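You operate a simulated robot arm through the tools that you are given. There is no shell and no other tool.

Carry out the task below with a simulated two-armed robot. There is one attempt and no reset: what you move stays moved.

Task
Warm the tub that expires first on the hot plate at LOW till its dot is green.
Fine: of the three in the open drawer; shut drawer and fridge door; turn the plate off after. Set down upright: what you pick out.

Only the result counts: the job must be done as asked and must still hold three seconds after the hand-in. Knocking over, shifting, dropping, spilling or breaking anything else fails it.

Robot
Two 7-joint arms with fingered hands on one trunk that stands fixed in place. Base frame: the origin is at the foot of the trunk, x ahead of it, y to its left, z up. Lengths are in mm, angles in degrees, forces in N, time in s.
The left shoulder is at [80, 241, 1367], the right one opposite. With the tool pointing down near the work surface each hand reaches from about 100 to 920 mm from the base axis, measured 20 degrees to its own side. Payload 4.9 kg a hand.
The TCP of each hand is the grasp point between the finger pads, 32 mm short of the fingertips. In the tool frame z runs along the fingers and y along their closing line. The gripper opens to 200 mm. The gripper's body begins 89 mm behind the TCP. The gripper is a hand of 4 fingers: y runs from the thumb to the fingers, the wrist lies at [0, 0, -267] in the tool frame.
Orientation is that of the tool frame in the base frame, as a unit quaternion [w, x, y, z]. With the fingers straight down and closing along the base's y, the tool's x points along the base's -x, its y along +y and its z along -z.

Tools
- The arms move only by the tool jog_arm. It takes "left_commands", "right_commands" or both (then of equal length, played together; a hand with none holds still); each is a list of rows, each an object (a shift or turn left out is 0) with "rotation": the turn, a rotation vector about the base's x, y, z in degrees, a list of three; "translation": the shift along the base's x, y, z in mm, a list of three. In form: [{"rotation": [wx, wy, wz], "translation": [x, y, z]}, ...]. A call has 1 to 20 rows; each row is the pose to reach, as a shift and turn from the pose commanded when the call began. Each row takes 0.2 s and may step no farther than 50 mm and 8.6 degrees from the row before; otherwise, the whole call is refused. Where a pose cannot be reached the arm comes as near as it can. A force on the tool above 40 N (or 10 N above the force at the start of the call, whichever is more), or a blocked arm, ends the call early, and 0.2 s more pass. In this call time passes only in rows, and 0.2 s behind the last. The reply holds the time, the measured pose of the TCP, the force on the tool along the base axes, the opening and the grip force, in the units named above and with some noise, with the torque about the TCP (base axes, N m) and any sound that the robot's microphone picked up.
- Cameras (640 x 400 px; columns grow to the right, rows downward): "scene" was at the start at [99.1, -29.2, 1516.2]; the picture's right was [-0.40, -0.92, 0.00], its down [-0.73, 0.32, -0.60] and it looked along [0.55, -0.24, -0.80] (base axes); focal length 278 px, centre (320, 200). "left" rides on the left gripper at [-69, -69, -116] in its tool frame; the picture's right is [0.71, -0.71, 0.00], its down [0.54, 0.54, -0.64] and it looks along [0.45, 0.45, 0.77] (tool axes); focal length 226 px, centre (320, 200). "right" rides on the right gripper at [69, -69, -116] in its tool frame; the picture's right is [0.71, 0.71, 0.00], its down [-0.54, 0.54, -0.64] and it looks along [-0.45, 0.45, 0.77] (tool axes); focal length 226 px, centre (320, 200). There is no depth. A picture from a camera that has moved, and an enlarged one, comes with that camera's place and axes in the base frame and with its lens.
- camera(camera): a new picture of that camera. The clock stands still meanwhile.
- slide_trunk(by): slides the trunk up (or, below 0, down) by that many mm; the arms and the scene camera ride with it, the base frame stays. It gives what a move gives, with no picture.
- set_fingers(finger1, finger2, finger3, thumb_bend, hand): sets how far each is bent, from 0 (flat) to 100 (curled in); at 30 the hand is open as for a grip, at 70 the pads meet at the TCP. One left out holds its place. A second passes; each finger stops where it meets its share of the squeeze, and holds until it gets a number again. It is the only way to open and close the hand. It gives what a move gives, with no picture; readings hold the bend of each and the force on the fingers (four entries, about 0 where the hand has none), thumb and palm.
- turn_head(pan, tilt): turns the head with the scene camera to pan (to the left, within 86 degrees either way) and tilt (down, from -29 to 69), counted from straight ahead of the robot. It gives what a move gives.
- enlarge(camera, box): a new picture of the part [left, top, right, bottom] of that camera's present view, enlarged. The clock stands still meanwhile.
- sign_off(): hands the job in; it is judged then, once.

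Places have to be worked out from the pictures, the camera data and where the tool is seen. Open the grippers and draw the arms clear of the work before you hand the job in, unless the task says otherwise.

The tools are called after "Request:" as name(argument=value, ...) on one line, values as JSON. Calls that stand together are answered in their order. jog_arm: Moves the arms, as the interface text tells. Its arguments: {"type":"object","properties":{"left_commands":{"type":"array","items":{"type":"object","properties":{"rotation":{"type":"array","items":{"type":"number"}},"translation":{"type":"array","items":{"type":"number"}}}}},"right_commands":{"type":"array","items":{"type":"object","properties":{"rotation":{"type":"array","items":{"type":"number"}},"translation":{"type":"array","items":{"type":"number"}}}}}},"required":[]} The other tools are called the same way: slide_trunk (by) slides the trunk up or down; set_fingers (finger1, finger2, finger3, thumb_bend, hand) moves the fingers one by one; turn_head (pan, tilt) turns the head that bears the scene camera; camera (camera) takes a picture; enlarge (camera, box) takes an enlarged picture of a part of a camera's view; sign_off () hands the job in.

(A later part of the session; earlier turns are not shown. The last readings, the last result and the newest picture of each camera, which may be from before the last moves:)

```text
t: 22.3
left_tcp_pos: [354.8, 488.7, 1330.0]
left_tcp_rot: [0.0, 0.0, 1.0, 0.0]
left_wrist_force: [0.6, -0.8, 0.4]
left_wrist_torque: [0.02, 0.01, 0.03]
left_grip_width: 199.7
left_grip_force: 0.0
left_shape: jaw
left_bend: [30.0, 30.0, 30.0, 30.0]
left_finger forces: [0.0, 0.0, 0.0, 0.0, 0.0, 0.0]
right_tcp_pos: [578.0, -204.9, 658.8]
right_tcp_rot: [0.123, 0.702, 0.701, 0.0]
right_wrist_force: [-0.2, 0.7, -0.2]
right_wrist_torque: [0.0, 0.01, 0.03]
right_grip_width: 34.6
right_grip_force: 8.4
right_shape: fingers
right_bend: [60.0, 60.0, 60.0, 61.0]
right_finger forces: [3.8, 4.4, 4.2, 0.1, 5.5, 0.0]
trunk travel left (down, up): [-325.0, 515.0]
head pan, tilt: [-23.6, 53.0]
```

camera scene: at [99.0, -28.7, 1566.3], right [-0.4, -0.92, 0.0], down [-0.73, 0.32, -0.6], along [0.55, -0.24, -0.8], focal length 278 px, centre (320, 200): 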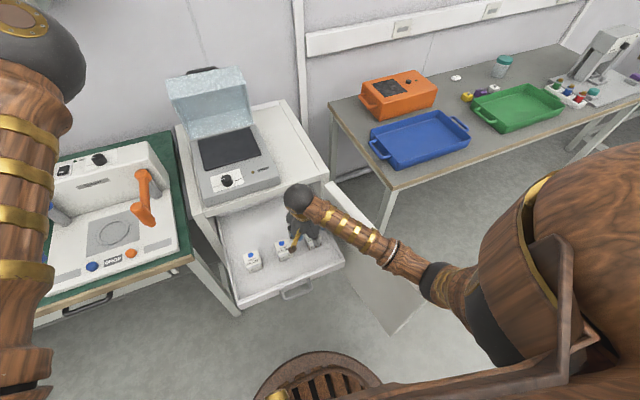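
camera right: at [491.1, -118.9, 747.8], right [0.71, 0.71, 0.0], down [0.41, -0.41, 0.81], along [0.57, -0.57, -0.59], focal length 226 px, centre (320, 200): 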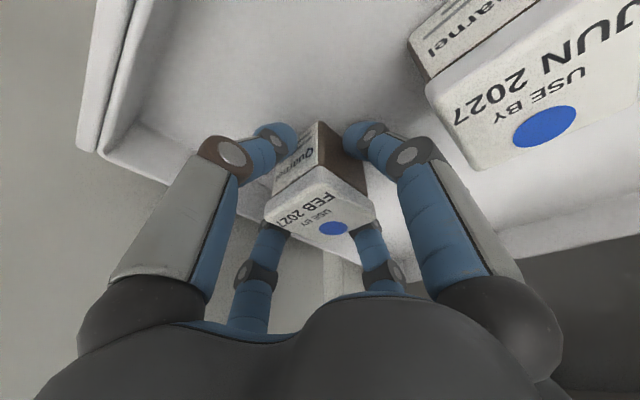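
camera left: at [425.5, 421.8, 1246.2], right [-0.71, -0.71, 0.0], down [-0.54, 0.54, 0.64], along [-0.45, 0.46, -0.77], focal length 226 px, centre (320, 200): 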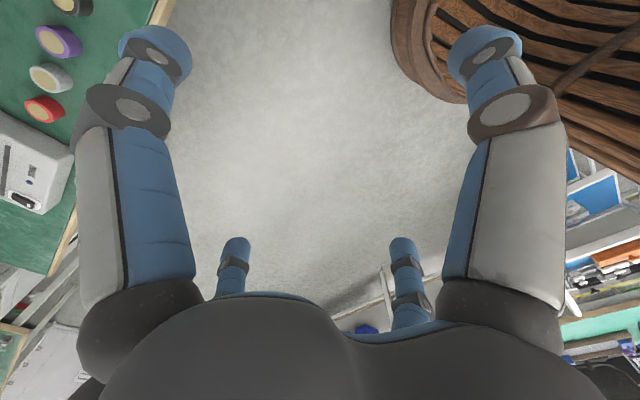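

The grip is about 4–5 N per finger. I'll lift 25 mm and check that the tub comes with the hand.

Request:
jog_arm(right_commands=[{"translation": [0, 0, 8]}, {"translation": [0, 0, 16]}, {"translation": [0, 0, 25]}])

Request:
camera(camera="right")

Request:
enlarge(camera="scene", box=[230, 170, 380, 310])

```text
t: 23.1
left_tcp_pos: [355.7, 489.7, 1330.3]
left_tcp_rot: [0.001, 0.0, 1.0, 0.0]
left_wrist_force: [1.1, -0.6, 0.0]
left_wrist_torque: [-0.02, 0.05, 0.01]
left_grip_width: 200.0
left_grip_force: 0.0
left_shape: jaw
left_bend: [30.0, 30.0, 30.0, 30.0]
left_finger forces: [0.1, 0.0, 0.0, 0.0, 0.0, 0.0]
right_tcp_pos: [577.6, -204.2, 683.7]
right_tcp_rot: [0.123, 0.701, 0.702, 0.001]
right_wrist_force: [-0.1, -0.4, -1.7]
right_wrist_torque: [-0.02, 0.04, -0.03]
right_grip_width: 34.7
right_grip_force: 8.5
right_shape: fingers
right_bend: [60.0, 60.0, 60.0, 61.0]
right_finger forces: [3.9, 4.3, 4.0, 0.0, 5.6, 0.0]
trunk travel left (down, up): [-325.0, 515.0]
head pan, tilt: [-23.6, 53.0]
```

```text
taken
camera right: at [491.2, -118.2, 772.8], right [0.71, 0.71, 0.0], down [0.41, -0.41, 0.81], along [0.57, -0.57, -0.59], focal length 226 px, centre (320, 200)
```

right: 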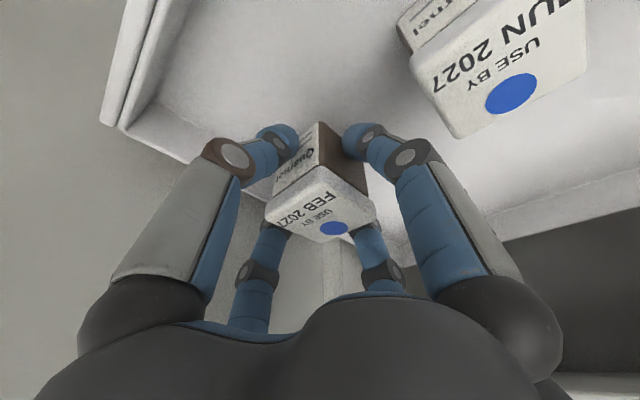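

```text
2.86 times, centred on (305, 240) of scene
camera zoom: at [99.0, -28.8, 1566.2], right [-0.4, -0.92, 0.0], down [-0.73, 0.32, -0.6], along [0.55, -0.24, -0.8], focal length 794 px, centre (363, 86)
```

zoom: 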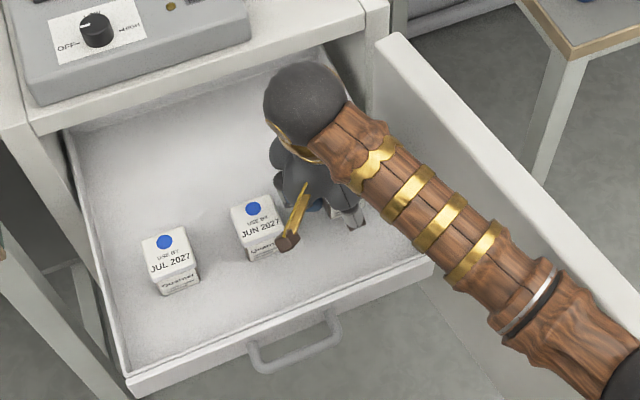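

The tub is lifted (1.7 N) and held straight. I'll raise it straight up to about z≈1130 before lowering the trunk.

Request:
jog_arm(right_commands=[{"translation": [-5, 3, 30]}, {"translation": [-8, 5, 70]}, {"translation": [-8, 5, 115]}, {"translation": [-8, 5, 160]}, {"translation": [-8, 5, 205]}, {"translation": [-8, 5, 250]}, {"translation": [-8, 5, 295]}, {"translation": [-8, 5, 340]}, {"translation": [-8, 5, 385]}, {"translation": [-8, 5, 425]}, {"translation": [-8, 5, 450]}])

Request:
slide_trunk(by=-200)

Request:
camera(camera="right")

Request:
camera(camera="scene")

```text
t: 25.5
left_tcp_pos: [356.3, 489.5, 1329.9]
left_tcp_rot: [0.0, 0.0, 1.0, 0.0]
left_wrist_force: [0.3, 0.3, -0.4]
left_wrist_torque: [0.01, 0.03, 0.01]
left_grip_width: 199.9
left_grip_force: 0.1
left_shape: jaw
left_bend: [30.0, 30.0, 30.0, 30.0]
left_finger forces: [0.0, 0.0, 0.0, 0.0, 0.0, 0.0]
right_tcp_pos: [568.6, -200.1, 1133.5]
right_tcp_rot: [0.123, 0.702, 0.702, 0.0]
right_wrist_force: [-0.7, -0.2, -1.5]
right_wrist_torque: [0.03, 0.0, -0.01]
right_grip_width: 34.2
right_grip_force: 8.9
right_shape: fingers
right_bend: [60.0, 60.0, 60.0, 61.0]
right_finger forces: [4.1, 4.3, 4.3, 0.0, 4.7, 0.0]
trunk travel left (down, up): [-325.0, 515.0]
head pan, tilt: [-23.6, 53.0]
```

```text
t: 27.7
left_tcp_pos: [355.6, 489.5, 1130.7]
left_tcp_rot: [-0.001, -0.001, 1.0, 0.0]
left_wrist_force: [0.6, 0.1, 0.5]
left_wrist_torque: [0.01, 0.01, 0.01]
left_grip_width: 200.0
left_grip_force: 0.1
left_shape: jaw
left_bend: [30.0, 30.0, 30.0, 30.0]
left_finger forces: [0.0, 0.1, 0.0, 0.0, 0.1, 0.1]
right_tcp_pos: [569.3, -200.6, 933.4]
right_tcp_rot: [0.123, 0.701, 0.702, 0.001]
right_wrist_force: [-0.2, 0.6, -1.8]
right_wrist_torque: [-0.01, -0.01, 0.0]
right_grip_width: 34.7
right_grip_force: 8.1
right_shape: fingers
right_bend: [60.0, 60.0, 60.0, 61.0]
right_finger forces: [4.2, 4.2, 4.3, 0.0, 4.8, 0.0]
trunk travel left (down, up): [-125.0, 715.0]
head pan, tilt: [-23.6, 53.0]
```

```text
taken
camera right: at [483.0, -114.1, 1022.6], right [0.71, 0.71, 0.0], down [0.41, -0.41, 0.81], along [0.57, -0.57, -0.59], focal length 226 px, centre (320, 200)
```

right: 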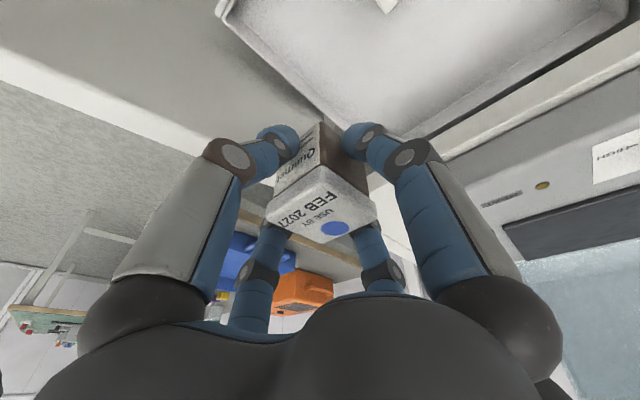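

```text
taken
camera scene: at [99.0, -29.0, 1366.3], right [-0.4, -0.92, 0.0], down [-0.73, 0.32, -0.6], along [0.55, -0.24, -0.8], focal length 278 px, centre (320, 200)
```

scene: 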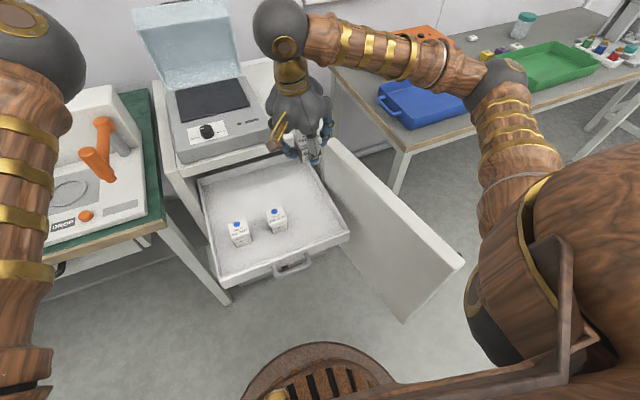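

The tub is still securely held. I'll carry it up and across to hover over the hot plate, at about (908, -45, 978).

Request:
jog_arm(right_commands=[{"translation": [10, 5, 35]}, {"translation": [40, 18, 50]}, {"translation": [80, 37, 55]}, {"translation": [120, 55, 55]}, {"translation": [160, 73, 55]}, {"translation": [200, 92, 55]}, {"translation": [240, 110, 55]}, {"translation": [280, 128, 50]}, {"translation": [315, 145, 45]}, {"translation": [339, 155, 45]}])

Request:
camera(camera="right")

Request:
enlarge(camera="scene", box=[120, 0, 320, 170])

```text
t: 29.9
left_tcp_pos: [357.2, 491.2, 1130.1]
left_tcp_rot: [0.0, 0.0, 1.0, -0.001]
left_wrist_force: [-1.4, 0.5, -0.4]
left_wrist_torque: [-0.03, 0.0, 0.03]
left_grip_width: 199.9
left_grip_force: 0.1
left_shape: jaw
left_bend: [30.0, 30.0, 30.0, 30.0]
left_finger forces: [0.0, 0.0, 0.0, 0.1, 0.0, 0.0]
right_tcp_pos: [909.4, -43.9, 976.8]
right_tcp_rot: [0.122, 0.702, 0.702, -0.001]
right_wrist_force: [0.5, -0.3, -0.7]
right_wrist_torque: [0.02, -0.01, -0.01]
right_grip_width: 33.6
right_grip_force: 8.6
right_shape: fingers
right_bend: [60.0, 60.0, 60.0, 61.0]
right_finger forces: [4.1, 4.1, 4.2, 0.1, 4.6, 0.1]
trunk travel left (down, up): [-125.0, 715.0]
head pan, tilt: [-23.6, 53.0]
```

```text
taken
camera right: at [822.6, 42.1, 1066.2], right [0.71, 0.71, 0.0], down [0.42, -0.41, 0.81], along [0.57, -0.57, -0.59], focal length 226 px, centre (320, 200)
```

right: 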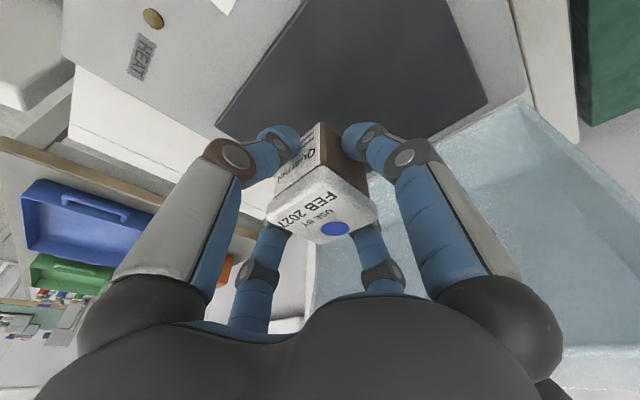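

```text
2.35 times, centred on (220, 85) of scene
camera zoom: at [99.2, -27.9, 1366.2], right [-0.4, -0.92, 0.0], down [-0.73, 0.32, -0.6], along [0.55, -0.24, -0.8], focal length 654 px, centre (555, 471)
```

zoom: 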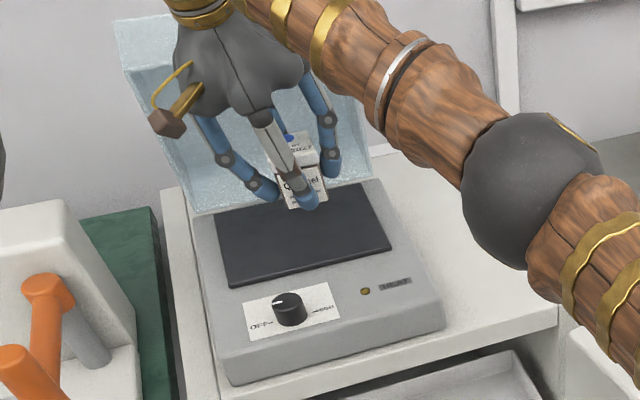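

The tub hangs over the plate. I'll lower it to about 15 mm above the expected contact height, then go down in small steps.

Request:
jog_arm(right_commands=[{"translation": [0, 0, -20]}, {"translation": [0, 0, -40]}, {"translation": [0, 0, -50]}])

Request:
enlarge(camera="scene", box=[170, 40, 270, 130])

Request:
camera(camera="right")

```text
t: 30.7
left_tcp_pos: [355.5, 489.4, 1130.0]
left_tcp_rot: [0.0, 0.0, 1.0, 0.001]
left_wrist_force: [0.0, 0.3, 0.6]
left_wrist_torque: [0.0, -0.01, -0.02]
left_grip_width: 199.7
left_grip_force: 0.0
left_shape: jaw
left_bend: [30.0, 30.0, 30.0, 30.0]
left_finger forces: [0.0, 0.0, 0.0, 0.0, 0.0, 0.1]
right_tcp_pos: [908.7, -45.9, 929.2]
right_tcp_rot: [0.123, 0.702, 0.701, 0.001]
right_wrist_force: [0.2, -0.5, 1.3]
right_wrist_torque: [0.09, 0.03, 0.03]
right_grip_width: 34.4
right_grip_force: 9.9
right_shape: fingers
right_bend: [60.0, 60.0, 60.0, 61.0]
right_finger forces: [4.7, 5.1, 4.8, 0.0, 5.2, 0.0]
trunk travel left (down, up): [-125.0, 715.0]
head pan, tilt: [-23.6, 53.0]
```

```text
4.44 times, centred on (220, 85) of scene
camera zoom: at [98.7, -29.0, 1366.4], right [-0.4, -0.92, 0.0], down [-0.73, 0.32, -0.6], along [0.55, -0.24, -0.8], focal length 1236 px, centre (764, 711)
```

zoom: 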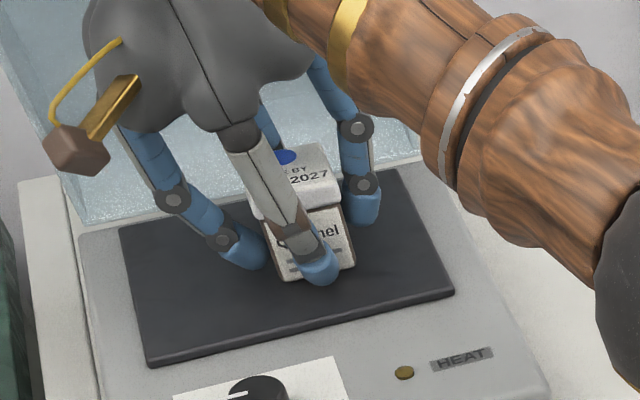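

```text
taken
camera right: at [822.3, 40.9, 1018.4], right [0.71, 0.71, 0.0], down [0.41, -0.41, 0.81], along [0.57, -0.57, -0.59], focal length 226 px, centre (320, 200)
```

right: 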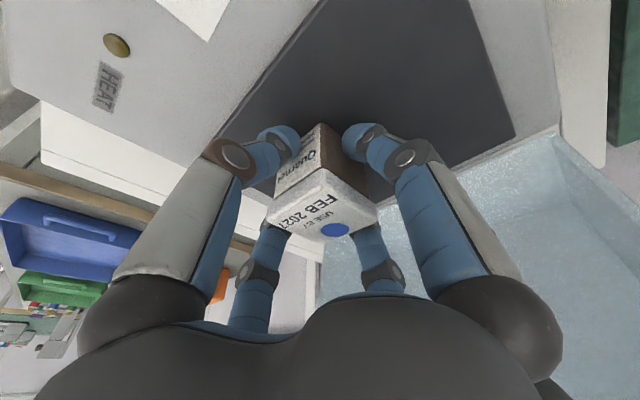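

The force went from -1.7 N to +1.3 N, so the tub is just resting on the plate (the plate is slightly higher than I estimated). I'll open the fingers gently.

Request:
set_fingers(hand="right", finger1=58, finger2=58, finger3=58, thumb_bend=58)

Request:
set_fingers(hand="right", finger1=52, finger2=52, finger3=52, thumb_bend=52)

Request:
camera(camera="right")

Request:
enlarge(camera="scene", box=[170, 40, 270, 130])

```text
t: 31.7
left_tcp_pos: [356.5, 490.2, 1129.0]
left_tcp_rot: [0.0, 0.0, 1.0, 0.0]
left_wrist_force: [-0.4, 0.1, 0.3]
left_wrist_torque: [-0.02, -0.04, 0.01]
left_grip_width: 199.8
left_grip_force: 0.1
left_shape: jaw
left_bend: [30.0, 30.0, 30.0, 30.0]
left_finger forces: [0.0, 0.0, 0.1, 0.1, 0.0, 0.0]
right_tcp_pos: [909.9, -44.7, 928.3]
right_tcp_rot: [0.123, 0.702, 0.702, 0.0]
right_wrist_force: [-0.3, -0.4, 0.1]
right_wrist_torque: [-0.01, -0.05, 0.0]
right_grip_width: 43.8
right_grip_force: 0.0
right_shape: fingers
right_bend: [57.0, 57.0, 57.0, 57.0]
right_finger forces: [0.0, 0.1, 0.1, 0.0, 0.0, 0.0]
trunk travel left (down, up): [-125.0, 715.0]
head pan, tilt: [-23.6, 53.0]
```

```text
t: 32.7
left_tcp_pos: [354.5, 489.5, 1131.6]
left_tcp_rot: [0.0, 0.0, 1.0, 0.0]
left_wrist_force: [0.0, -0.3, 0.4]
left_wrist_torque: [-0.02, 0.04, -0.02]
left_grip_width: 199.9
left_grip_force: 0.1
left_shape: jaw
left_bend: [30.0, 30.0, 30.0, 30.0]
left_finger forces: [0.0, 0.1, 0.1, 0.1, 0.0, 0.0]
right_tcp_pos: [908.6, -45.7, 929.7]
right_tcp_rot: [0.124, 0.702, 0.701, 0.0]
right_wrist_force: [1.8, -1.0, 11.0]
right_wrist_torque: [0.18, 0.17, 0.06]
right_grip_width: 58.0
right_grip_force: 5.3
right_shape: fingers
right_bend: [53.0, 52.0, 52.0, 53.0]
right_finger forces: [5.5, 0.0, 0.0, 0.0, 5.6, 0.1]
trunk travel left (down, up): [-125.0, 715.0]
head pan, tilt: [-23.6, 53.0]
```

```text
taken
camera right: at [821.7, 40.8, 1018.8], right [0.71, 0.71, 0.0], down [0.41, -0.41, 0.81], along [0.57, -0.57, -0.59], focal length 226 px, centre (320, 200)
```

right: 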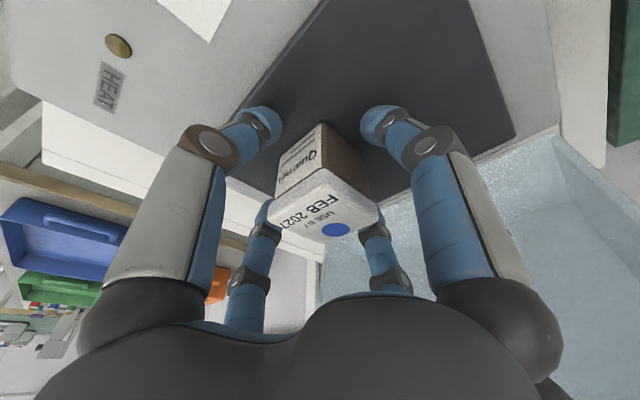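

```text
4.44 times, centred on (220, 85) of scene
camera zoom: at [97.9, -29.0, 1366.4], right [-0.4, -0.92, 0.0], down [-0.73, 0.32, -0.6], along [0.55, -0.24, -0.8], focal length 1236 px, centre (764, 711)
```

zoom: 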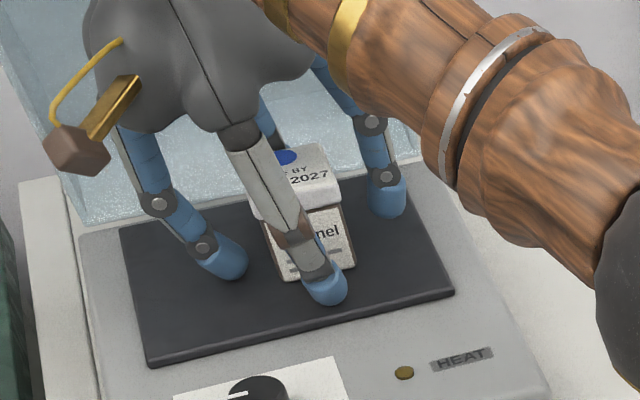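

The tub is free and upright; the two lower fingertips are just pressing on the plate. I'll raise the hand straight up, clear of the tub.

Request:
jog_arm(right_commands=[{"translation": [0, 0, 5]}, {"translation": [0, 0, 20]}, {"translation": [0, 0, 45]}, {"translation": [0, 0, 75]}, {"translation": [0, 0, 110]}, {"translation": [-30, 0, 130]}, {"translation": [-70, 10, 130]}, {"translation": [-110, 20, 130]}])

Request:
jog_arm(right_commands=[{"rotation": [5, 5, 0], "translation": [0, 5, 0]}, {"rotation": [10, 10, 0], "translation": [0, 10, 0]}])

Request:
enlarge(camera="scene", box=[150, 30, 300, 160])

Request:
camera(camera="right")

```text
t: 34.5
left_tcp_pos: [353.9, 487.8, 1131.6]
left_tcp_rot: [0.0, -0.001, 1.0, 0.0]
left_wrist_force: [-0.5, -0.1, 0.0]
left_wrist_torque: [0.0, -0.05, 0.02]
left_grip_width: 199.5
left_grip_force: 0.1
left_shape: jaw
left_bend: [30.0, 30.0, 30.0, 30.0]
left_finger forces: [0.0, 0.0, 0.0, 0.0, 0.0, 0.0]
right_tcp_pos: [796.6, -27.3, 1058.4]
right_tcp_rot: [0.122, 0.703, 0.701, 0.0]
right_wrist_force: [-0.1, -0.6, -0.2]
right_wrist_torque: [-0.03, -0.02, 0.01]
right_grip_width: 61.8
right_grip_force: 0.2
right_shape: fingers
right_bend: [52.0, 52.0, 52.0, 52.0]
right_finger forces: [0.0, 0.0, 0.0, 0.1, 0.1, 0.1]
trunk travel left (down, up): [-125.0, 715.0]
head pan, tilt: [-23.6, 53.0]
```

```text
t: 35.1
left_tcp_pos: [355.8, 489.6, 1129.5]
left_tcp_rot: [-0.001, 0.0, 1.0, 0.001]
left_wrist_force: [-1.1, 0.7, -0.7]
left_wrist_torque: [0.04, -0.02, 0.01]
left_grip_width: 199.9
left_grip_force: 0.0
left_shape: jaw
left_bend: [30.0, 30.0, 30.0, 30.0]
left_finger forces: [0.1, 0.0, 0.0, 0.0, 0.0, 0.0]
right_tcp_pos: [798.1, -15.5, 1058.7]
right_tcp_rot: [-0.002, 0.707, 0.707, 0.001]
right_wrist_force: [-0.1, 0.1, -0.2]
right_wrist_torque: [0.03, 0.03, 0.01]
right_grip_width: 61.9
right_grip_force: 0.1
right_shape: fingers
right_bend: [52.0, 52.0, 52.0, 52.0]
right_finger forces: [0.0, 0.1, 0.1, 0.0, 0.1, 0.0]
trunk travel left (down, up): [-125.0, 715.0]
head pan, tilt: [-23.6, 53.0]
```

```text
3.08 times, centred on (225, 95) of scene
camera zoom: at [99.3, -29.3, 1366.2], right [-0.4, -0.92, 0.0], down [-0.73, 0.32, -0.6], along [0.55, -0.24, -0.8], focal length 855 px, centre (612, 523)
```

zoom: 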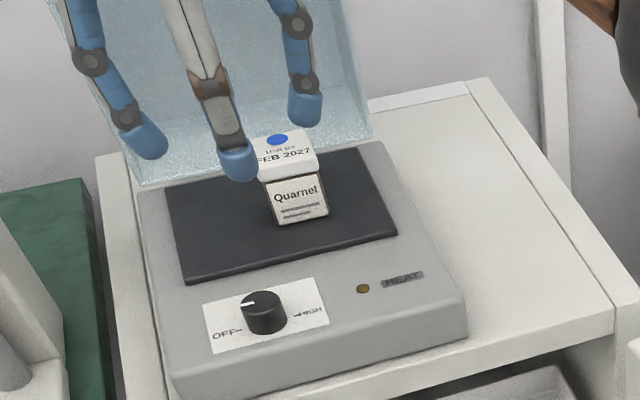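

```text
taken
camera right: at [730.1, 52.5, 1174.8], right [0.71, 0.71, 0.0], down [0.54, -0.54, 0.64], along [0.45, -0.45, -0.77], focal length 226 px, centre (320, 200)
```

right: 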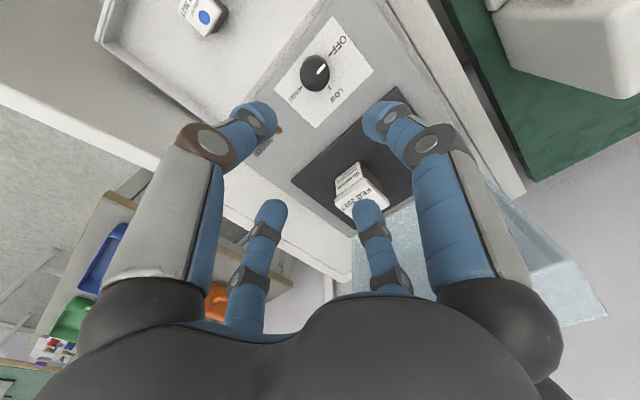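

The tub stands upright on the plate with its dot still blue. The knob triangulates to about (765, 10, 890) at its top. I'll enlarge the dial to read the positions.

Request:
enlarge(camera="right", box=[260, 10, 390, 130])

Request:
enlarge(camera="scene", box=[190, 110, 260, 160])

```text
3.33 times, centred on (325, 70) of right
camera zoom: at [730.1, 52.5, 1174.8], right [0.71, 0.71, 0.0], down [0.54, -0.54, 0.64], along [0.45, -0.45, -0.77], focal length 754 px, centre (303, 633)
```

zoom: 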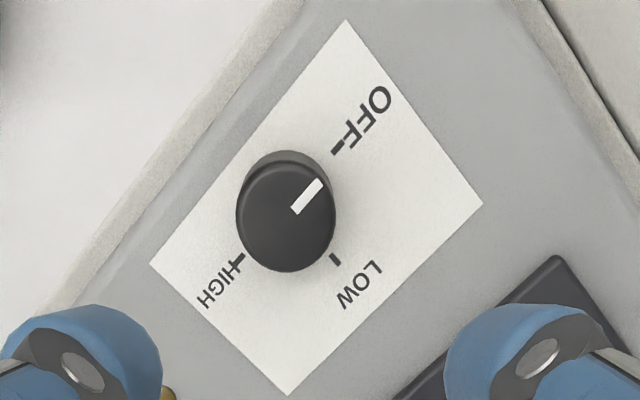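

```text
8.00 times, centred on (225, 135) of scene
camera zoom: at [99.3, -29.3, 1366.2], right [-0.4, -0.92, 0.0], down [-0.73, 0.32, -0.6], along [0.55, -0.24, -0.8], focal length 2224 px, centre (1080, 720)
```

zoom: 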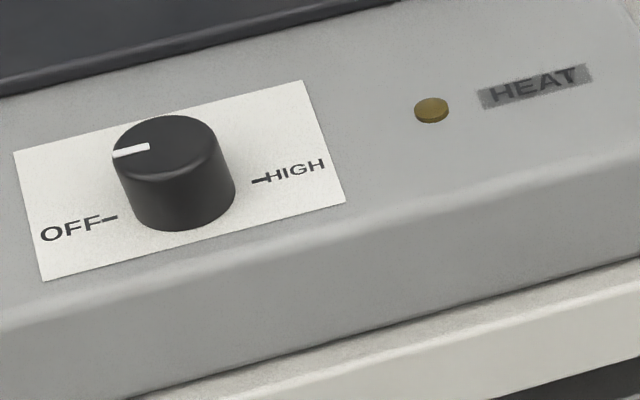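

The dial runs OFF (toward +y), LOW (toward +x), HIGH (toward -y), so OFF to LOW is a 90° clockwise turn. I'll centre the hand over the knob and yaw back +90° to wind up for it.

Request:
jog_arm(right_commands=[{"rotation": [0, 0, 8], "translation": [-5, 4, 0]}, {"rotation": [0, 0, 16], "translation": [-10, 8, 0]}, {"rotation": [0, 0, 24], "translation": [-15, 12, 0]}, {"rotation": [0, 0, 32], "translation": [-20, 16, 0]}, {"rotation": [0, 0, 40], "translation": [-25, 20, 0]}, {"rotation": [0, 0, 48], "translation": [-29, 24, 0]}, {"rotation": [0, 0, 56], "translation": [-33, 26, 0]}, {"rotation": [0, 0, 64], "translation": [-33, 26, 0]}, {"rotation": [0, 0, 72], "translation": [-33, 26, 0]}, {"rotation": [0, 0, 80], "translation": [-33, 26, -10]}, {"rotation": [0, 0, 88], "translation": [-33, 26, -30]}, {"rotation": [0, 0, 90], "translation": [-33, 26, -50]}])

Request:
set_fingers(hand="right", finger1=56, finger2=56, finger3=56, thumb_bend=56)

Request:
enlarge(camera="right", box=[160, 0, 480, 240])

Request:
camera(camera="scene")

```text
t: 37.7
left_tcp_pos: [355.8, 489.0, 1130.5]
left_tcp_rot: [-0.001, 0.0, 1.0, -0.001]
left_wrist_force: [0.7, 0.0, -0.1]
left_wrist_torque: [-0.05, -0.01, -0.02]
left_grip_width: 199.8
left_grip_force: 0.1
left_shape: jaw
left_bend: [30.0, 30.0, 30.0, 30.0]
left_finger forces: [0.0, 0.0, 0.0, 0.1, 0.0, 0.1]
right_tcp_pos: [766.8, 10.1, 1008.6]
right_tcp_rot: [-0.001, -0.001, 1.0, 0.001]
right_wrist_force: [0.6, -0.4, -0.8]
right_wrist_torque: [0.01, 0.03, 0.01]
right_grip_width: 61.6
right_grip_force: 0.1
right_shape: fingers
right_bend: [52.0, 52.0, 52.0, 52.0]
right_finger forces: [0.1, 0.0, 0.0, 0.0, 0.0, 0.0]
trunk travel left (down, up): [-125.0, 715.0]
head pan, tilt: [-23.6, 53.0]
```

```text
t: 38.7
left_tcp_pos: [355.0, 488.8, 1130.0]
left_tcp_rot: [0.0, 0.0, 1.0, -0.001]
left_wrist_force: [0.1, 0.2, 0.0]
left_wrist_torque: [0.02, -0.04, -0.02]
left_grip_width: 199.7
left_grip_force: 0.1
left_shape: jaw
left_bend: [30.0, 30.0, 30.0, 30.0]
left_finger forces: [0.0, 0.1, 0.1, 0.1, 0.0, 0.0]
right_tcp_pos: [765.6, 11.0, 1007.3]
right_tcp_rot: [0.0, 0.0, 1.0, 0.0]
right_wrist_force: [0.5, -0.5, 0.1]
right_wrist_torque: [0.01, -0.01, 0.01]
right_grip_width: 48.1
right_grip_force: 0.0
right_shape: fingers
right_bend: [56.0, 56.0, 56.0, 56.0]
right_finger forces: [0.1, 0.1, 0.0, 0.0, 0.1, 0.0]
trunk travel left (down, up): [-125.0, 715.0]
head pan, tilt: [-23.6, 53.0]
```

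```text
1.67 times, centred on (320, 120) of right
camera zoom: at [697.2, -58.5, 1124.3], right [-0.71, 0.71, 0.0], down [0.54, 0.54, 0.64], along [0.45, 0.45, -0.77], focal length 377 px, centre (320, 333)
```

zoom: 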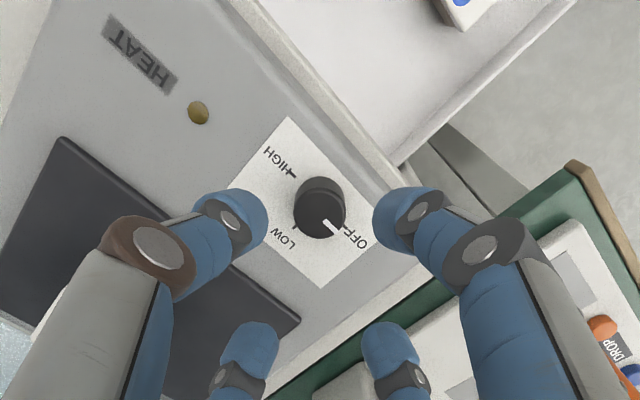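

```text
taken
camera scene: at [99.2, -28.9, 1366.2], right [-0.4, -0.92, 0.0], down [-0.73, 0.32, -0.6], along [0.55, -0.24, -0.8], focal length 278 px, centre (320, 200)
```

scene: 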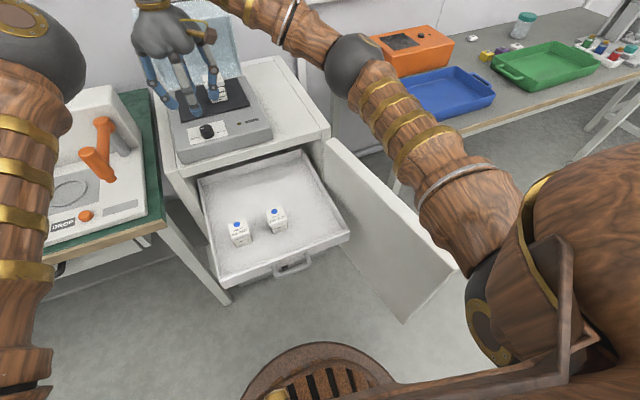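

The hand is centred over the knob at (767, 11). I'll descend to surround the knob with the fingertips, leaving them just above the panel.

Request:
jog_arm(right_commands=[{"translation": [1, 0, -35]}, {"translation": [1, 0, -70]}, {"translation": [1, 0, -88]}, {"translation": [1, 0, -95]}, {"translation": [1, 0, -100]}])

Request:
enlarge(camera="right", box=[160, 0, 480, 240])

Request:
enlarge(camera="scene", box=[150, 30, 300, 160])

```text
t: 39.9
left_tcp_pos: [353.6, 488.5, 1132.2]
left_tcp_rot: [0.001, 0.0, 1.0, 0.0]
left_wrist_force: [0.4, 0.0, -0.5]
left_wrist_torque: [-0.03, -0.03, -0.01]
left_grip_width: 199.7
left_grip_force: 0.0
left_shape: jaw
left_bend: [30.0, 30.0, 30.0, 30.0]
left_finger forces: [0.1, 0.1, 0.0, 0.0, 0.0, 0.0]
right_tcp_pos: [765.6, 11.2, 911.4]
right_tcp_rot: [0.004, 0.001, 1.0, 0.001]
right_wrist_force: [3.4, 0.6, 22.9]
right_wrist_torque: [-0.05, -0.36, 0.06]
right_grip_width: 48.1
right_grip_force: 11.8
right_shape: fingers
right_bend: [56.0, 56.0, 56.0, 56.0]
right_finger forces: [0.0, 8.6, 5.4, 0.1, 9.5, 0.0]
trunk travel left (down, up): [-125.0, 715.0]
head pan, tilt: [-23.6, 53.0]
```

```text
1.67 times, centred on (320, 120) of right
camera zoom: at [696.6, -59.1, 1028.2], right [-0.71, 0.71, 0.0], down [0.54, 0.54, 0.65], along [0.46, 0.46, -0.76], focal length 377 px, centre (320, 333)
```

zoom: 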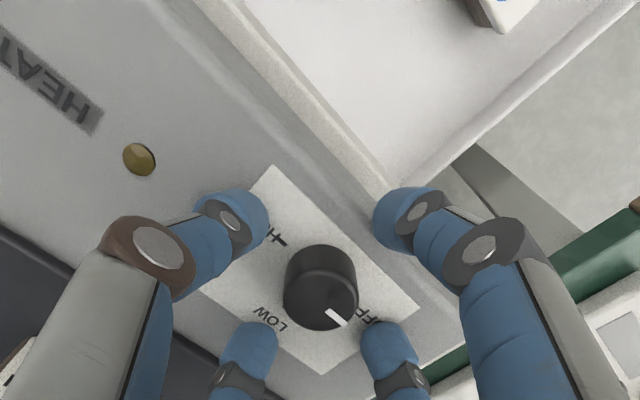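

```text
3.08 times, centred on (225, 95) of scene
camera zoom: at [96.8, -29.0, 1366.9], right [-0.4, -0.92, 0.0], down [-0.73, 0.32, -0.6], along [0.55, -0.24, -0.8], focal length 855 px, centre (612, 523)
```

zoom: 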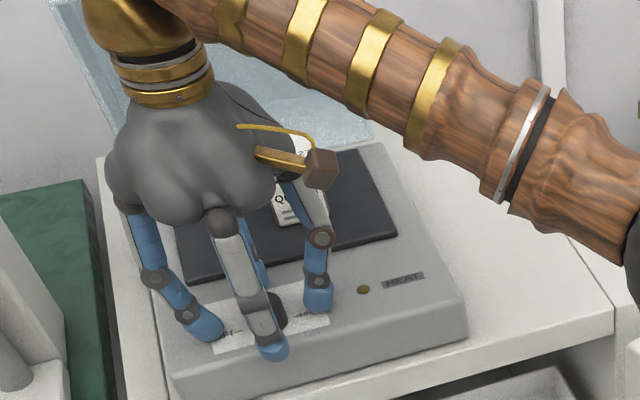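

The tips touched the panel at TCP z≈911. I'll lift 5 mm and close the fingers on the knob.

Request:
jog_arm(right_commands=[{"translation": [0, 0, 7]}])

Request:
set_fingers(hand="right", finger1=68, finger2=68, finger3=68, thumb_bend=68)

Request:
enlarge(camera="right", box=[160, 0, 480, 240])

```text
t: 40.3
left_tcp_pos: [355.7, 488.4, 1130.3]
left_tcp_rot: [-0.001, 0.0, 1.0, 0.0]
left_wrist_force: [-0.2, -0.2, -0.5]
left_wrist_torque: [0.02, 0.01, 0.0]
left_grip_width: 199.8
left_grip_force: 0.2
left_shape: jaw
left_bend: [30.0, 30.0, 30.0, 30.0]
left_finger forces: [0.0, 0.1, 0.0, 0.0, 0.1, 0.0]
right_tcp_pos: [766.6, 10.1, 913.3]
right_tcp_rot: [-0.002, 0.0, 1.0, -0.001]
right_wrist_force: [0.1, -0.5, -0.2]
right_wrist_torque: [-0.02, -0.01, 0.02]
right_grip_width: 47.7
right_grip_force: 0.0
right_shape: fingers
right_bend: [56.0, 56.0, 56.0, 56.0]
right_finger forces: [0.0, 0.0, 0.1, 0.1, 0.0, 0.0]
trunk travel left (down, up): [-125.0, 715.0]
head pan, tilt: [-23.6, 53.0]
```

```text
t: 41.3
left_tcp_pos: [355.8, 489.0, 1130.5]
left_tcp_rot: [-0.001, 0.0, 1.0, 0.0]
left_wrist_force: [0.5, -0.1, 0.2]
left_wrist_torque: [0.03, 0.01, 0.0]
left_grip_width: 199.7
left_grip_force: 0.0
left_shape: jaw
left_bend: [30.0, 30.0, 30.0, 30.0]
left_finger forces: [0.1, 0.0, 0.1, 0.0, 0.0, 0.0]
right_tcp_pos: [767.3, 10.0, 915.8]
right_tcp_rot: [-0.001, 0.0, 1.0, 0.0]
right_wrist_force: [-3.6, -2.8, -6.9]
right_wrist_torque: [-0.07, 0.11, 0.03]
right_grip_width: 20.9
right_grip_force: 9.9
right_shape: fingers
right_bend: [64.0, 65.0, 65.0, 65.0]
right_finger forces: [5.9, 4.4, 3.5, 0.0, 6.5, 0.0]
trunk travel left (down, up): [-125.0, 715.0]
head pan, tilt: [-23.6, 53.0]
```

```text
1.67 times, centred on (320, 120) of right
camera zoom: at [698.4, -59.6, 1031.1], right [-0.71, 0.71, 0.0], down [0.54, 0.54, 0.64], along [0.45, 0.45, -0.77], focal length 377 px, centre (320, 333)
```

zoom: 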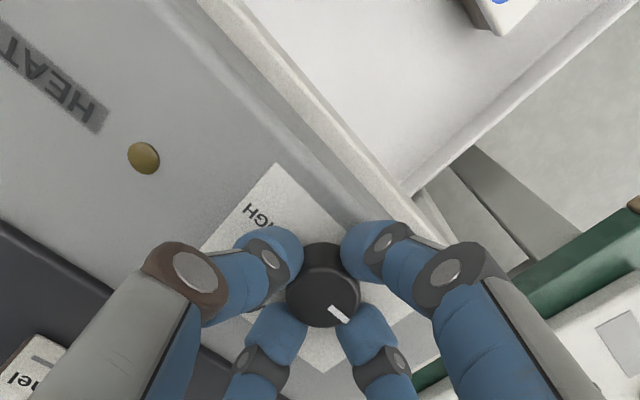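

All four fingers grip the knob. I'll turn the hand -90° about the vertical to take the pointer from OFF to LOW.

Request:
jog_arm(right_commands=[{"rotation": [0, 0, -8]}, {"rotation": [0, 0, -16]}, {"rotation": [0, 0, -24]}, {"rotation": [0, 0, -32]}, {"rotation": [0, 0, -40]}, {"rotation": [0, 0, -48]}, {"rotation": [0, 0, -56]}, {"rotation": [0, 0, -64]}, {"rotation": [0, 0, -72]}, {"rotation": [0, 0, -80]}, {"rotation": [0, 0, -88]}, {"rotation": [0, 0, -90]}])

Request:
enlarge(camera="right", box=[160, 0, 480, 240])

Request:
enlarge(camera="scene", box=[150, 30, 300, 160])

```text
t: 43.9
left_tcp_pos: [356.1, 489.2, 1129.4]
left_tcp_rot: [0.0, 0.0, 1.0, 0.0]
left_wrist_force: [-0.1, -0.4, 0.1]
left_wrist_torque: [-0.01, 0.01, -0.01]
left_grip_width: 200.0
left_grip_force: 0.0
left_shape: jaw
left_bend: [30.0, 30.0, 30.0, 30.0]
left_finger forces: [0.1, 0.0, 0.1, 0.0, 0.1, 0.1]
right_tcp_pos: [766.9, 10.1, 916.1]
right_tcp_rot: [0.0, 0.707, 0.707, 0.0]
right_wrist_force: [-6.8, -8.6, -6.9]
right_wrist_torque: [-0.27, 0.22, 0.0]
right_grip_width: 20.3
right_grip_force: 12.0
right_shape: fingers
right_bend: [65.0, 65.0, 65.0, 65.0]
right_finger forces: [3.7, 4.1, 5.7, 0.0, 9.2, 0.0]
trunk travel left (down, up): [-125.0, 715.0]
head pan, tilt: [-23.6, 53.0]
```

```text
1.67 times, centred on (320, 120) of right
camera zoom: at [698.1, 78.4, 1031.7], right [0.71, 0.71, 0.0], down [0.54, -0.54, 0.64], along [0.45, -0.45, -0.77], focal length 377 px, centre (320, 333)
```

zoom: 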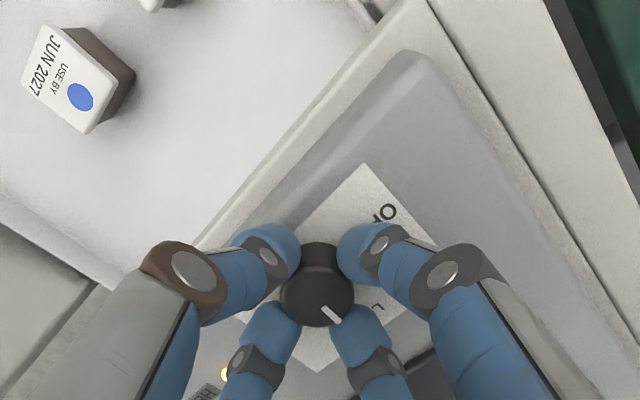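

```text
3.08 times, centred on (225, 95) of scene
camera zoom: at [99.1, -29.8, 1366.2], right [-0.4, -0.92, 0.0], down [-0.73, 0.32, -0.6], along [0.55, -0.24, -0.8], focal length 855 px, centre (612, 523)
```

zoom: 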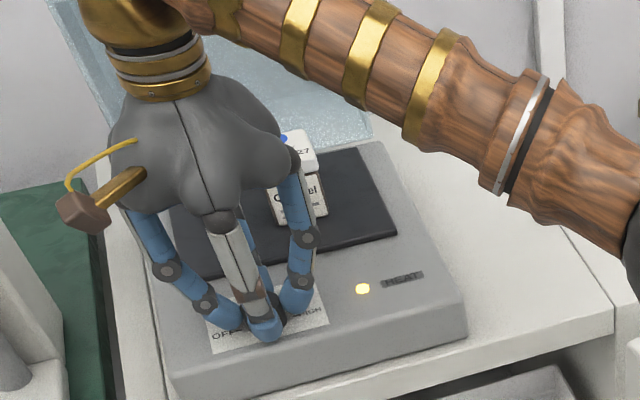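

The HEAT lamp is lit and the pointer followed the hand to LOW. I'll hold the grip so I can switch off quickly, and check both the pointer and the tub's dot.

Request:
enlarge(camera="right", box=[260, 120, 380, 220])

Request:
enlarge(camera="scene", box=[200, 50, 250, 90])

```text
4.00 times, centred on (320, 170) of right
camera zoom: at [698.1, 78.4, 1031.7], right [0.71, 0.71, 0.0], down [0.54, -0.54, 0.64], along [0.45, -0.45, -0.77], focal length 904 px, centre (320, 320)
```

zoom: 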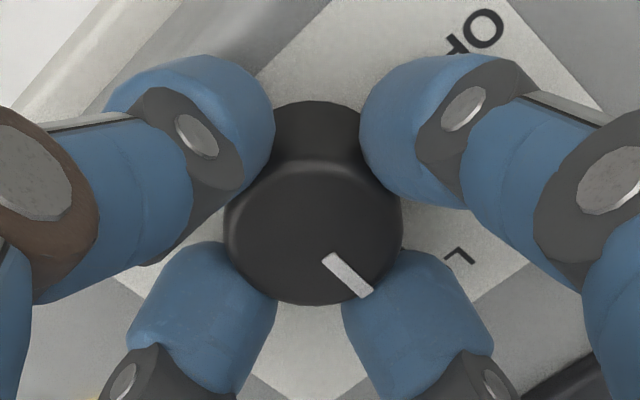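

```text
10.00 times, centred on (225, 70) of scene
camera zoom: at [99.1, -29.8, 1366.2], right [-0.4, -0.92, 0.0], down [-0.73, 0.32, -0.6], along [0.55, -0.24, -0.8], focal length 2780 px, centre (1270, 1500)
```

zoom: 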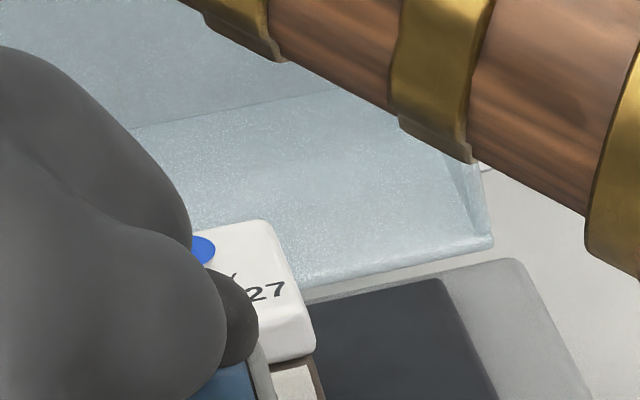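

The pointer points to LOW and the dot is still blue. I'll hold still for 4 s and check again.

Request:
jog_arm(right_commands=[{}, {}, {}, {}, {}, {}, {}, {}, {}, {}, {}, {}, {}, {}, {}, {}, {}, {}, {}, {}])

Request:
enlarge(camera="scene", box=[200, 50, 250, 90])

```text
t: 48.1
left_tcp_pos: [356.4, 488.5, 1131.0]
left_tcp_rot: [0.0, 0.0, 1.0, 0.0]
left_wrist_force: [-0.3, 0.8, 0.1]
left_wrist_torque: [0.0, 0.01, 0.04]
left_grip_width: 199.8
left_grip_force: 0.0
left_shape: jaw
left_bend: [30.0, 30.0, 30.0, 30.0]
left_finger forces: [0.1, 0.0, 0.0, 0.1, 0.0, 0.0]
right_tcp_pos: [766.5, 11.0, 914.6]
right_tcp_rot: [0.0, 0.708, 0.707, 0.0]
right_wrist_force: [-7.2, -7.9, -7.3]
right_wrist_torque: [-0.21, 0.2, 0.03]
right_grip_width: 20.5
right_grip_force: 11.1
right_shape: fingers
right_bend: [65.0, 65.0, 65.0, 65.0]
right_finger forces: [3.8, 4.0, 5.6, 0.1, 9.1, 0.0]
trunk travel left (down, up): [-125.0, 715.0]
head pan, tilt: [-23.6, 53.0]
```

```text
10.00 times, centred on (225, 70) of scene
camera zoom: at [99.1, -29.7, 1366.2], right [-0.4, -0.92, 0.0], down [-0.73, 0.32, -0.6], along [0.55, -0.24, -0.8], focal length 2780 px, centre (1270, 1500)
```

zoom: 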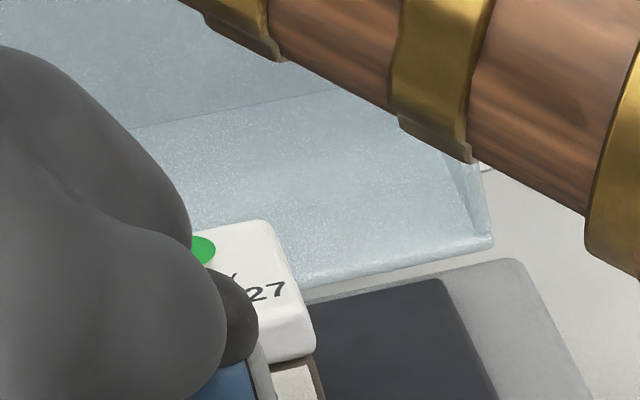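

The dot is green already. I'll turn the knob straight back to OFF.

Request:
jog_arm(right_commands=[{"rotation": [0, 0, 8.5]}, {"rotation": [0, 0, 17]}, {"rotation": [0, 0, 25.5]}, {"rotation": [0, 0, 34]}, {"rotation": [0, 0, 42.5]}, {"rotation": [0, 0, 51]}, {"rotation": [0, 0, 59.5]}, {"rotation": [0, 0, 68]}, {"rotation": [0, 0, 76.5]}, {"rotation": [0, 0, 85]}, {"rotation": [0, 0, 90]}])

Request:
enlarge(camera="right", box=[160, 0, 480, 240])

Request:
enlarge(camera="scene", box=[150, 30, 300, 160])

```text
t: 50.5
left_tcp_pos: [356.0, 489.9, 1130.3]
left_tcp_rot: [-0.001, 0.0, 1.0, 0.001]
left_wrist_force: [0.4, -0.1, -0.7]
left_wrist_torque: [-0.02, 0.04, 0.01]
left_grip_width: 199.8
left_grip_force: 0.0
left_shape: jaw
left_bend: [30.0, 30.0, 30.0, 30.0]
left_finger forces: [0.1, 0.0, 0.1, 0.0, 0.1, 0.0]
right_tcp_pos: [767.9, 9.4, 914.7]
right_tcp_rot: [0.0, -0.002, 1.0, -0.001]
right_wrist_force: [-4.4, -0.6, -4.9]
right_wrist_torque: [-0.03, 0.16, -0.03]
right_grip_width: 20.9
right_grip_force: 11.0
right_shape: fingers
right_bend: [64.0, 65.0, 65.0, 65.0]
right_finger forces: [6.7, 5.4, 3.4, 0.0, 6.2, 0.1]
trunk travel left (down, up): [-125.0, 715.0]
head pan, tilt: [-23.6, 53.0]
```

```text
1.67 times, centred on (320, 120) of right
camera zoom: at [698.2, -59.2, 1031.6], right [-0.71, 0.71, 0.0], down [0.54, 0.54, 0.64], along [0.45, 0.46, -0.77], focal length 377 px, centre (320, 333)
```

zoom: 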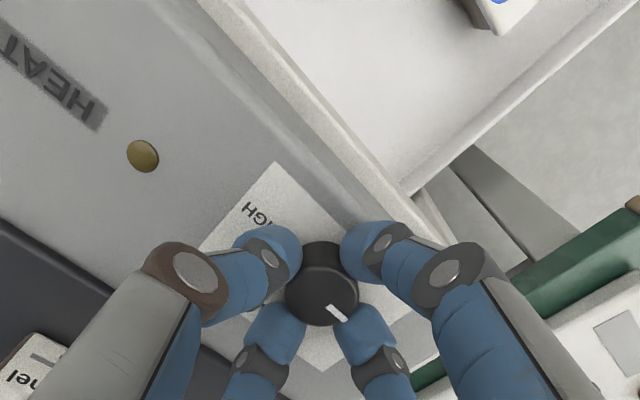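

```text
3.08 times, centred on (225, 95) of scene
camera zoom: at [99.1, -29.0, 1366.2], right [-0.4, -0.92, 0.0], down [-0.73, 0.32, -0.6], along [0.55, -0.24, -0.8], focal length 855 px, centre (612, 523)
```

zoom: 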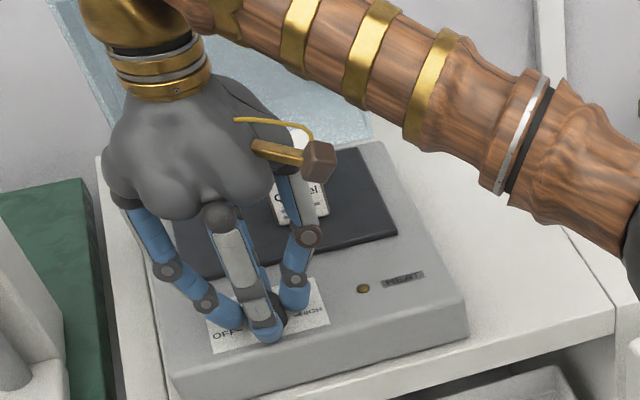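

The lamp is off and the pointer is back at OFF. I'll release the knob and rise clear, then check the tub.

Request:
set_fingers(hand="right", finger1=56, finger2=56, finger3=56, thumb_bend=56)

Request:
jog_arm(right_commands=[{"translation": [0, 0, 20]}, {"translation": [0, 0, 50]}, {"translation": [0, 0, 90]}, {"translation": [0, 0, 130]}, {"translation": [-40, -10, 150]}, {"translation": [-80, -30, 150]}, {"translation": [-120, -50, 150]}, {"translation": [-160, -80, 150]}])

Request:
enlarge(camera="scene", box=[150, 30, 300, 160])

Request:
camera(camera="scene")

Request:
camera(camera="right")

```text
t: 51.5
left_tcp_pos: [356.3, 489.1, 1130.2]
left_tcp_rot: [0.0, 0.0, 1.0, 0.0]
left_wrist_force: [-0.6, 0.1, -0.3]
left_wrist_torque: [0.0, -0.03, -0.01]
left_grip_width: 199.8
left_grip_force: 0.0
left_shape: jaw
left_bend: [30.0, 30.0, 30.0, 30.0]
left_finger forces: [0.1, 0.1, 0.0, 0.1, 0.0, 0.0]
right_tcp_pos: [767.2, 9.7, 915.0]
right_tcp_rot: [0.0, 0.0, 1.0, 0.0]
right_wrist_force: [-0.4, -0.2, -0.1]
right_wrist_torque: [0.05, 0.01, 0.01]
right_grip_width: 46.8
right_grip_force: 0.1
right_shape: fingers
right_bend: [56.0, 56.0, 56.0, 56.0]
right_finger forces: [0.0, 0.0, 0.0, 0.0, 0.1, 0.1]
trunk travel left (down, up): [-125.0, 715.0]
head pan, tilt: [-23.6, 53.0]
```

```text
t: 53.3
left_tcp_pos: [354.5, 487.7, 1131.2]
left_tcp_rot: [0.0, 0.0, 1.0, 0.001]
left_wrist_force: [-0.9, -0.5, 0.7]
left_wrist_torque: [0.03, -0.06, 0.01]
left_grip_width: 200.0
left_grip_force: 0.1
left_shape: jaw
left_bend: [30.0, 30.0, 30.0, 30.0]
left_finger forces: [0.0, 0.1, 0.0, 0.0, 0.0, 0.0]
right_tcp_pos: [605.3, -71.2, 1066.0]
right_tcp_rot: [0.0, 0.0, 1.0, 0.0]
right_wrist_force: [-0.7, -0.3, 0.0]
right_wrist_torque: [0.0, -0.04, -0.01]
right_grip_width: 47.3
right_grip_force: 0.1
right_shape: fingers
right_bend: [56.0, 56.0, 56.0, 56.0]
right_finger forces: [0.0, 0.0, 0.0, 0.0, 0.1, 0.0]
trunk travel left (down, up): [-125.0, 715.0]
head pan, tilt: [-23.6, 53.0]
```

```text
3.08 times, centred on (225, 95) of scene
camera zoom: at [97.7, -31.2, 1366.3], right [-0.4, -0.92, 0.0], down [-0.73, 0.32, -0.6], along [0.55, -0.24, -0.8], focal length 855 px, centre (612, 523)
```

zoom: 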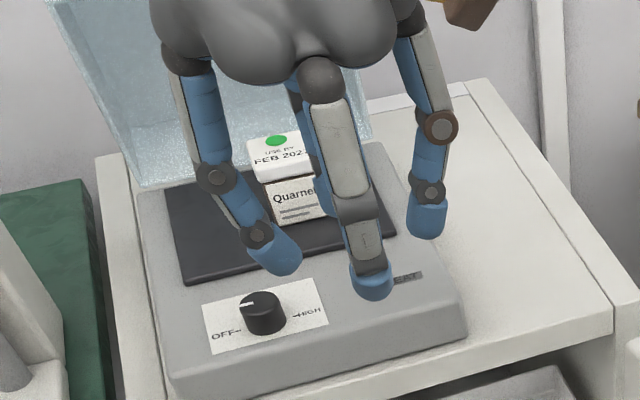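

```text
taken
camera scene: at [97.7, -31.2, 1366.3], right [-0.4, -0.92, 0.0], down [-0.73, 0.32, -0.6], along [0.55, -0.24, -0.8], focal length 278 px, centre (320, 200)
```

scene: 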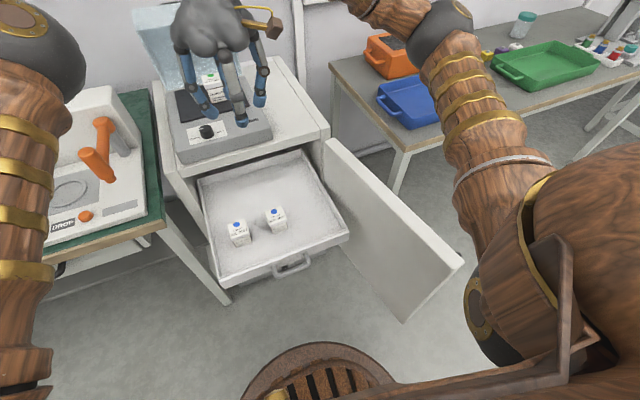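

```text
taken
camera right: at [536.0, -140.6, 1183.0], right [-0.71, 0.71, 0.0], down [0.54, 0.54, 0.64], along [0.46, 0.46, -0.77], focal length 226 px, centre (320, 200)
```

right: 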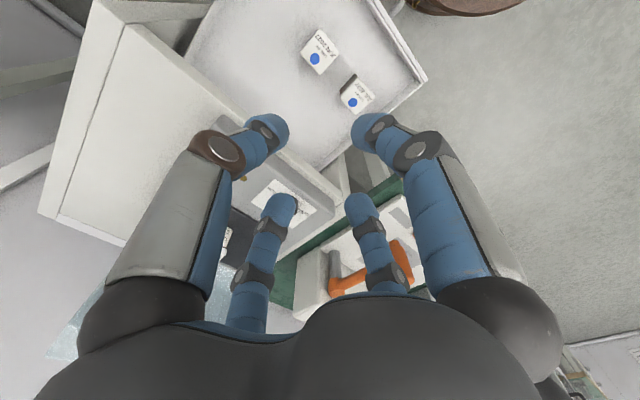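

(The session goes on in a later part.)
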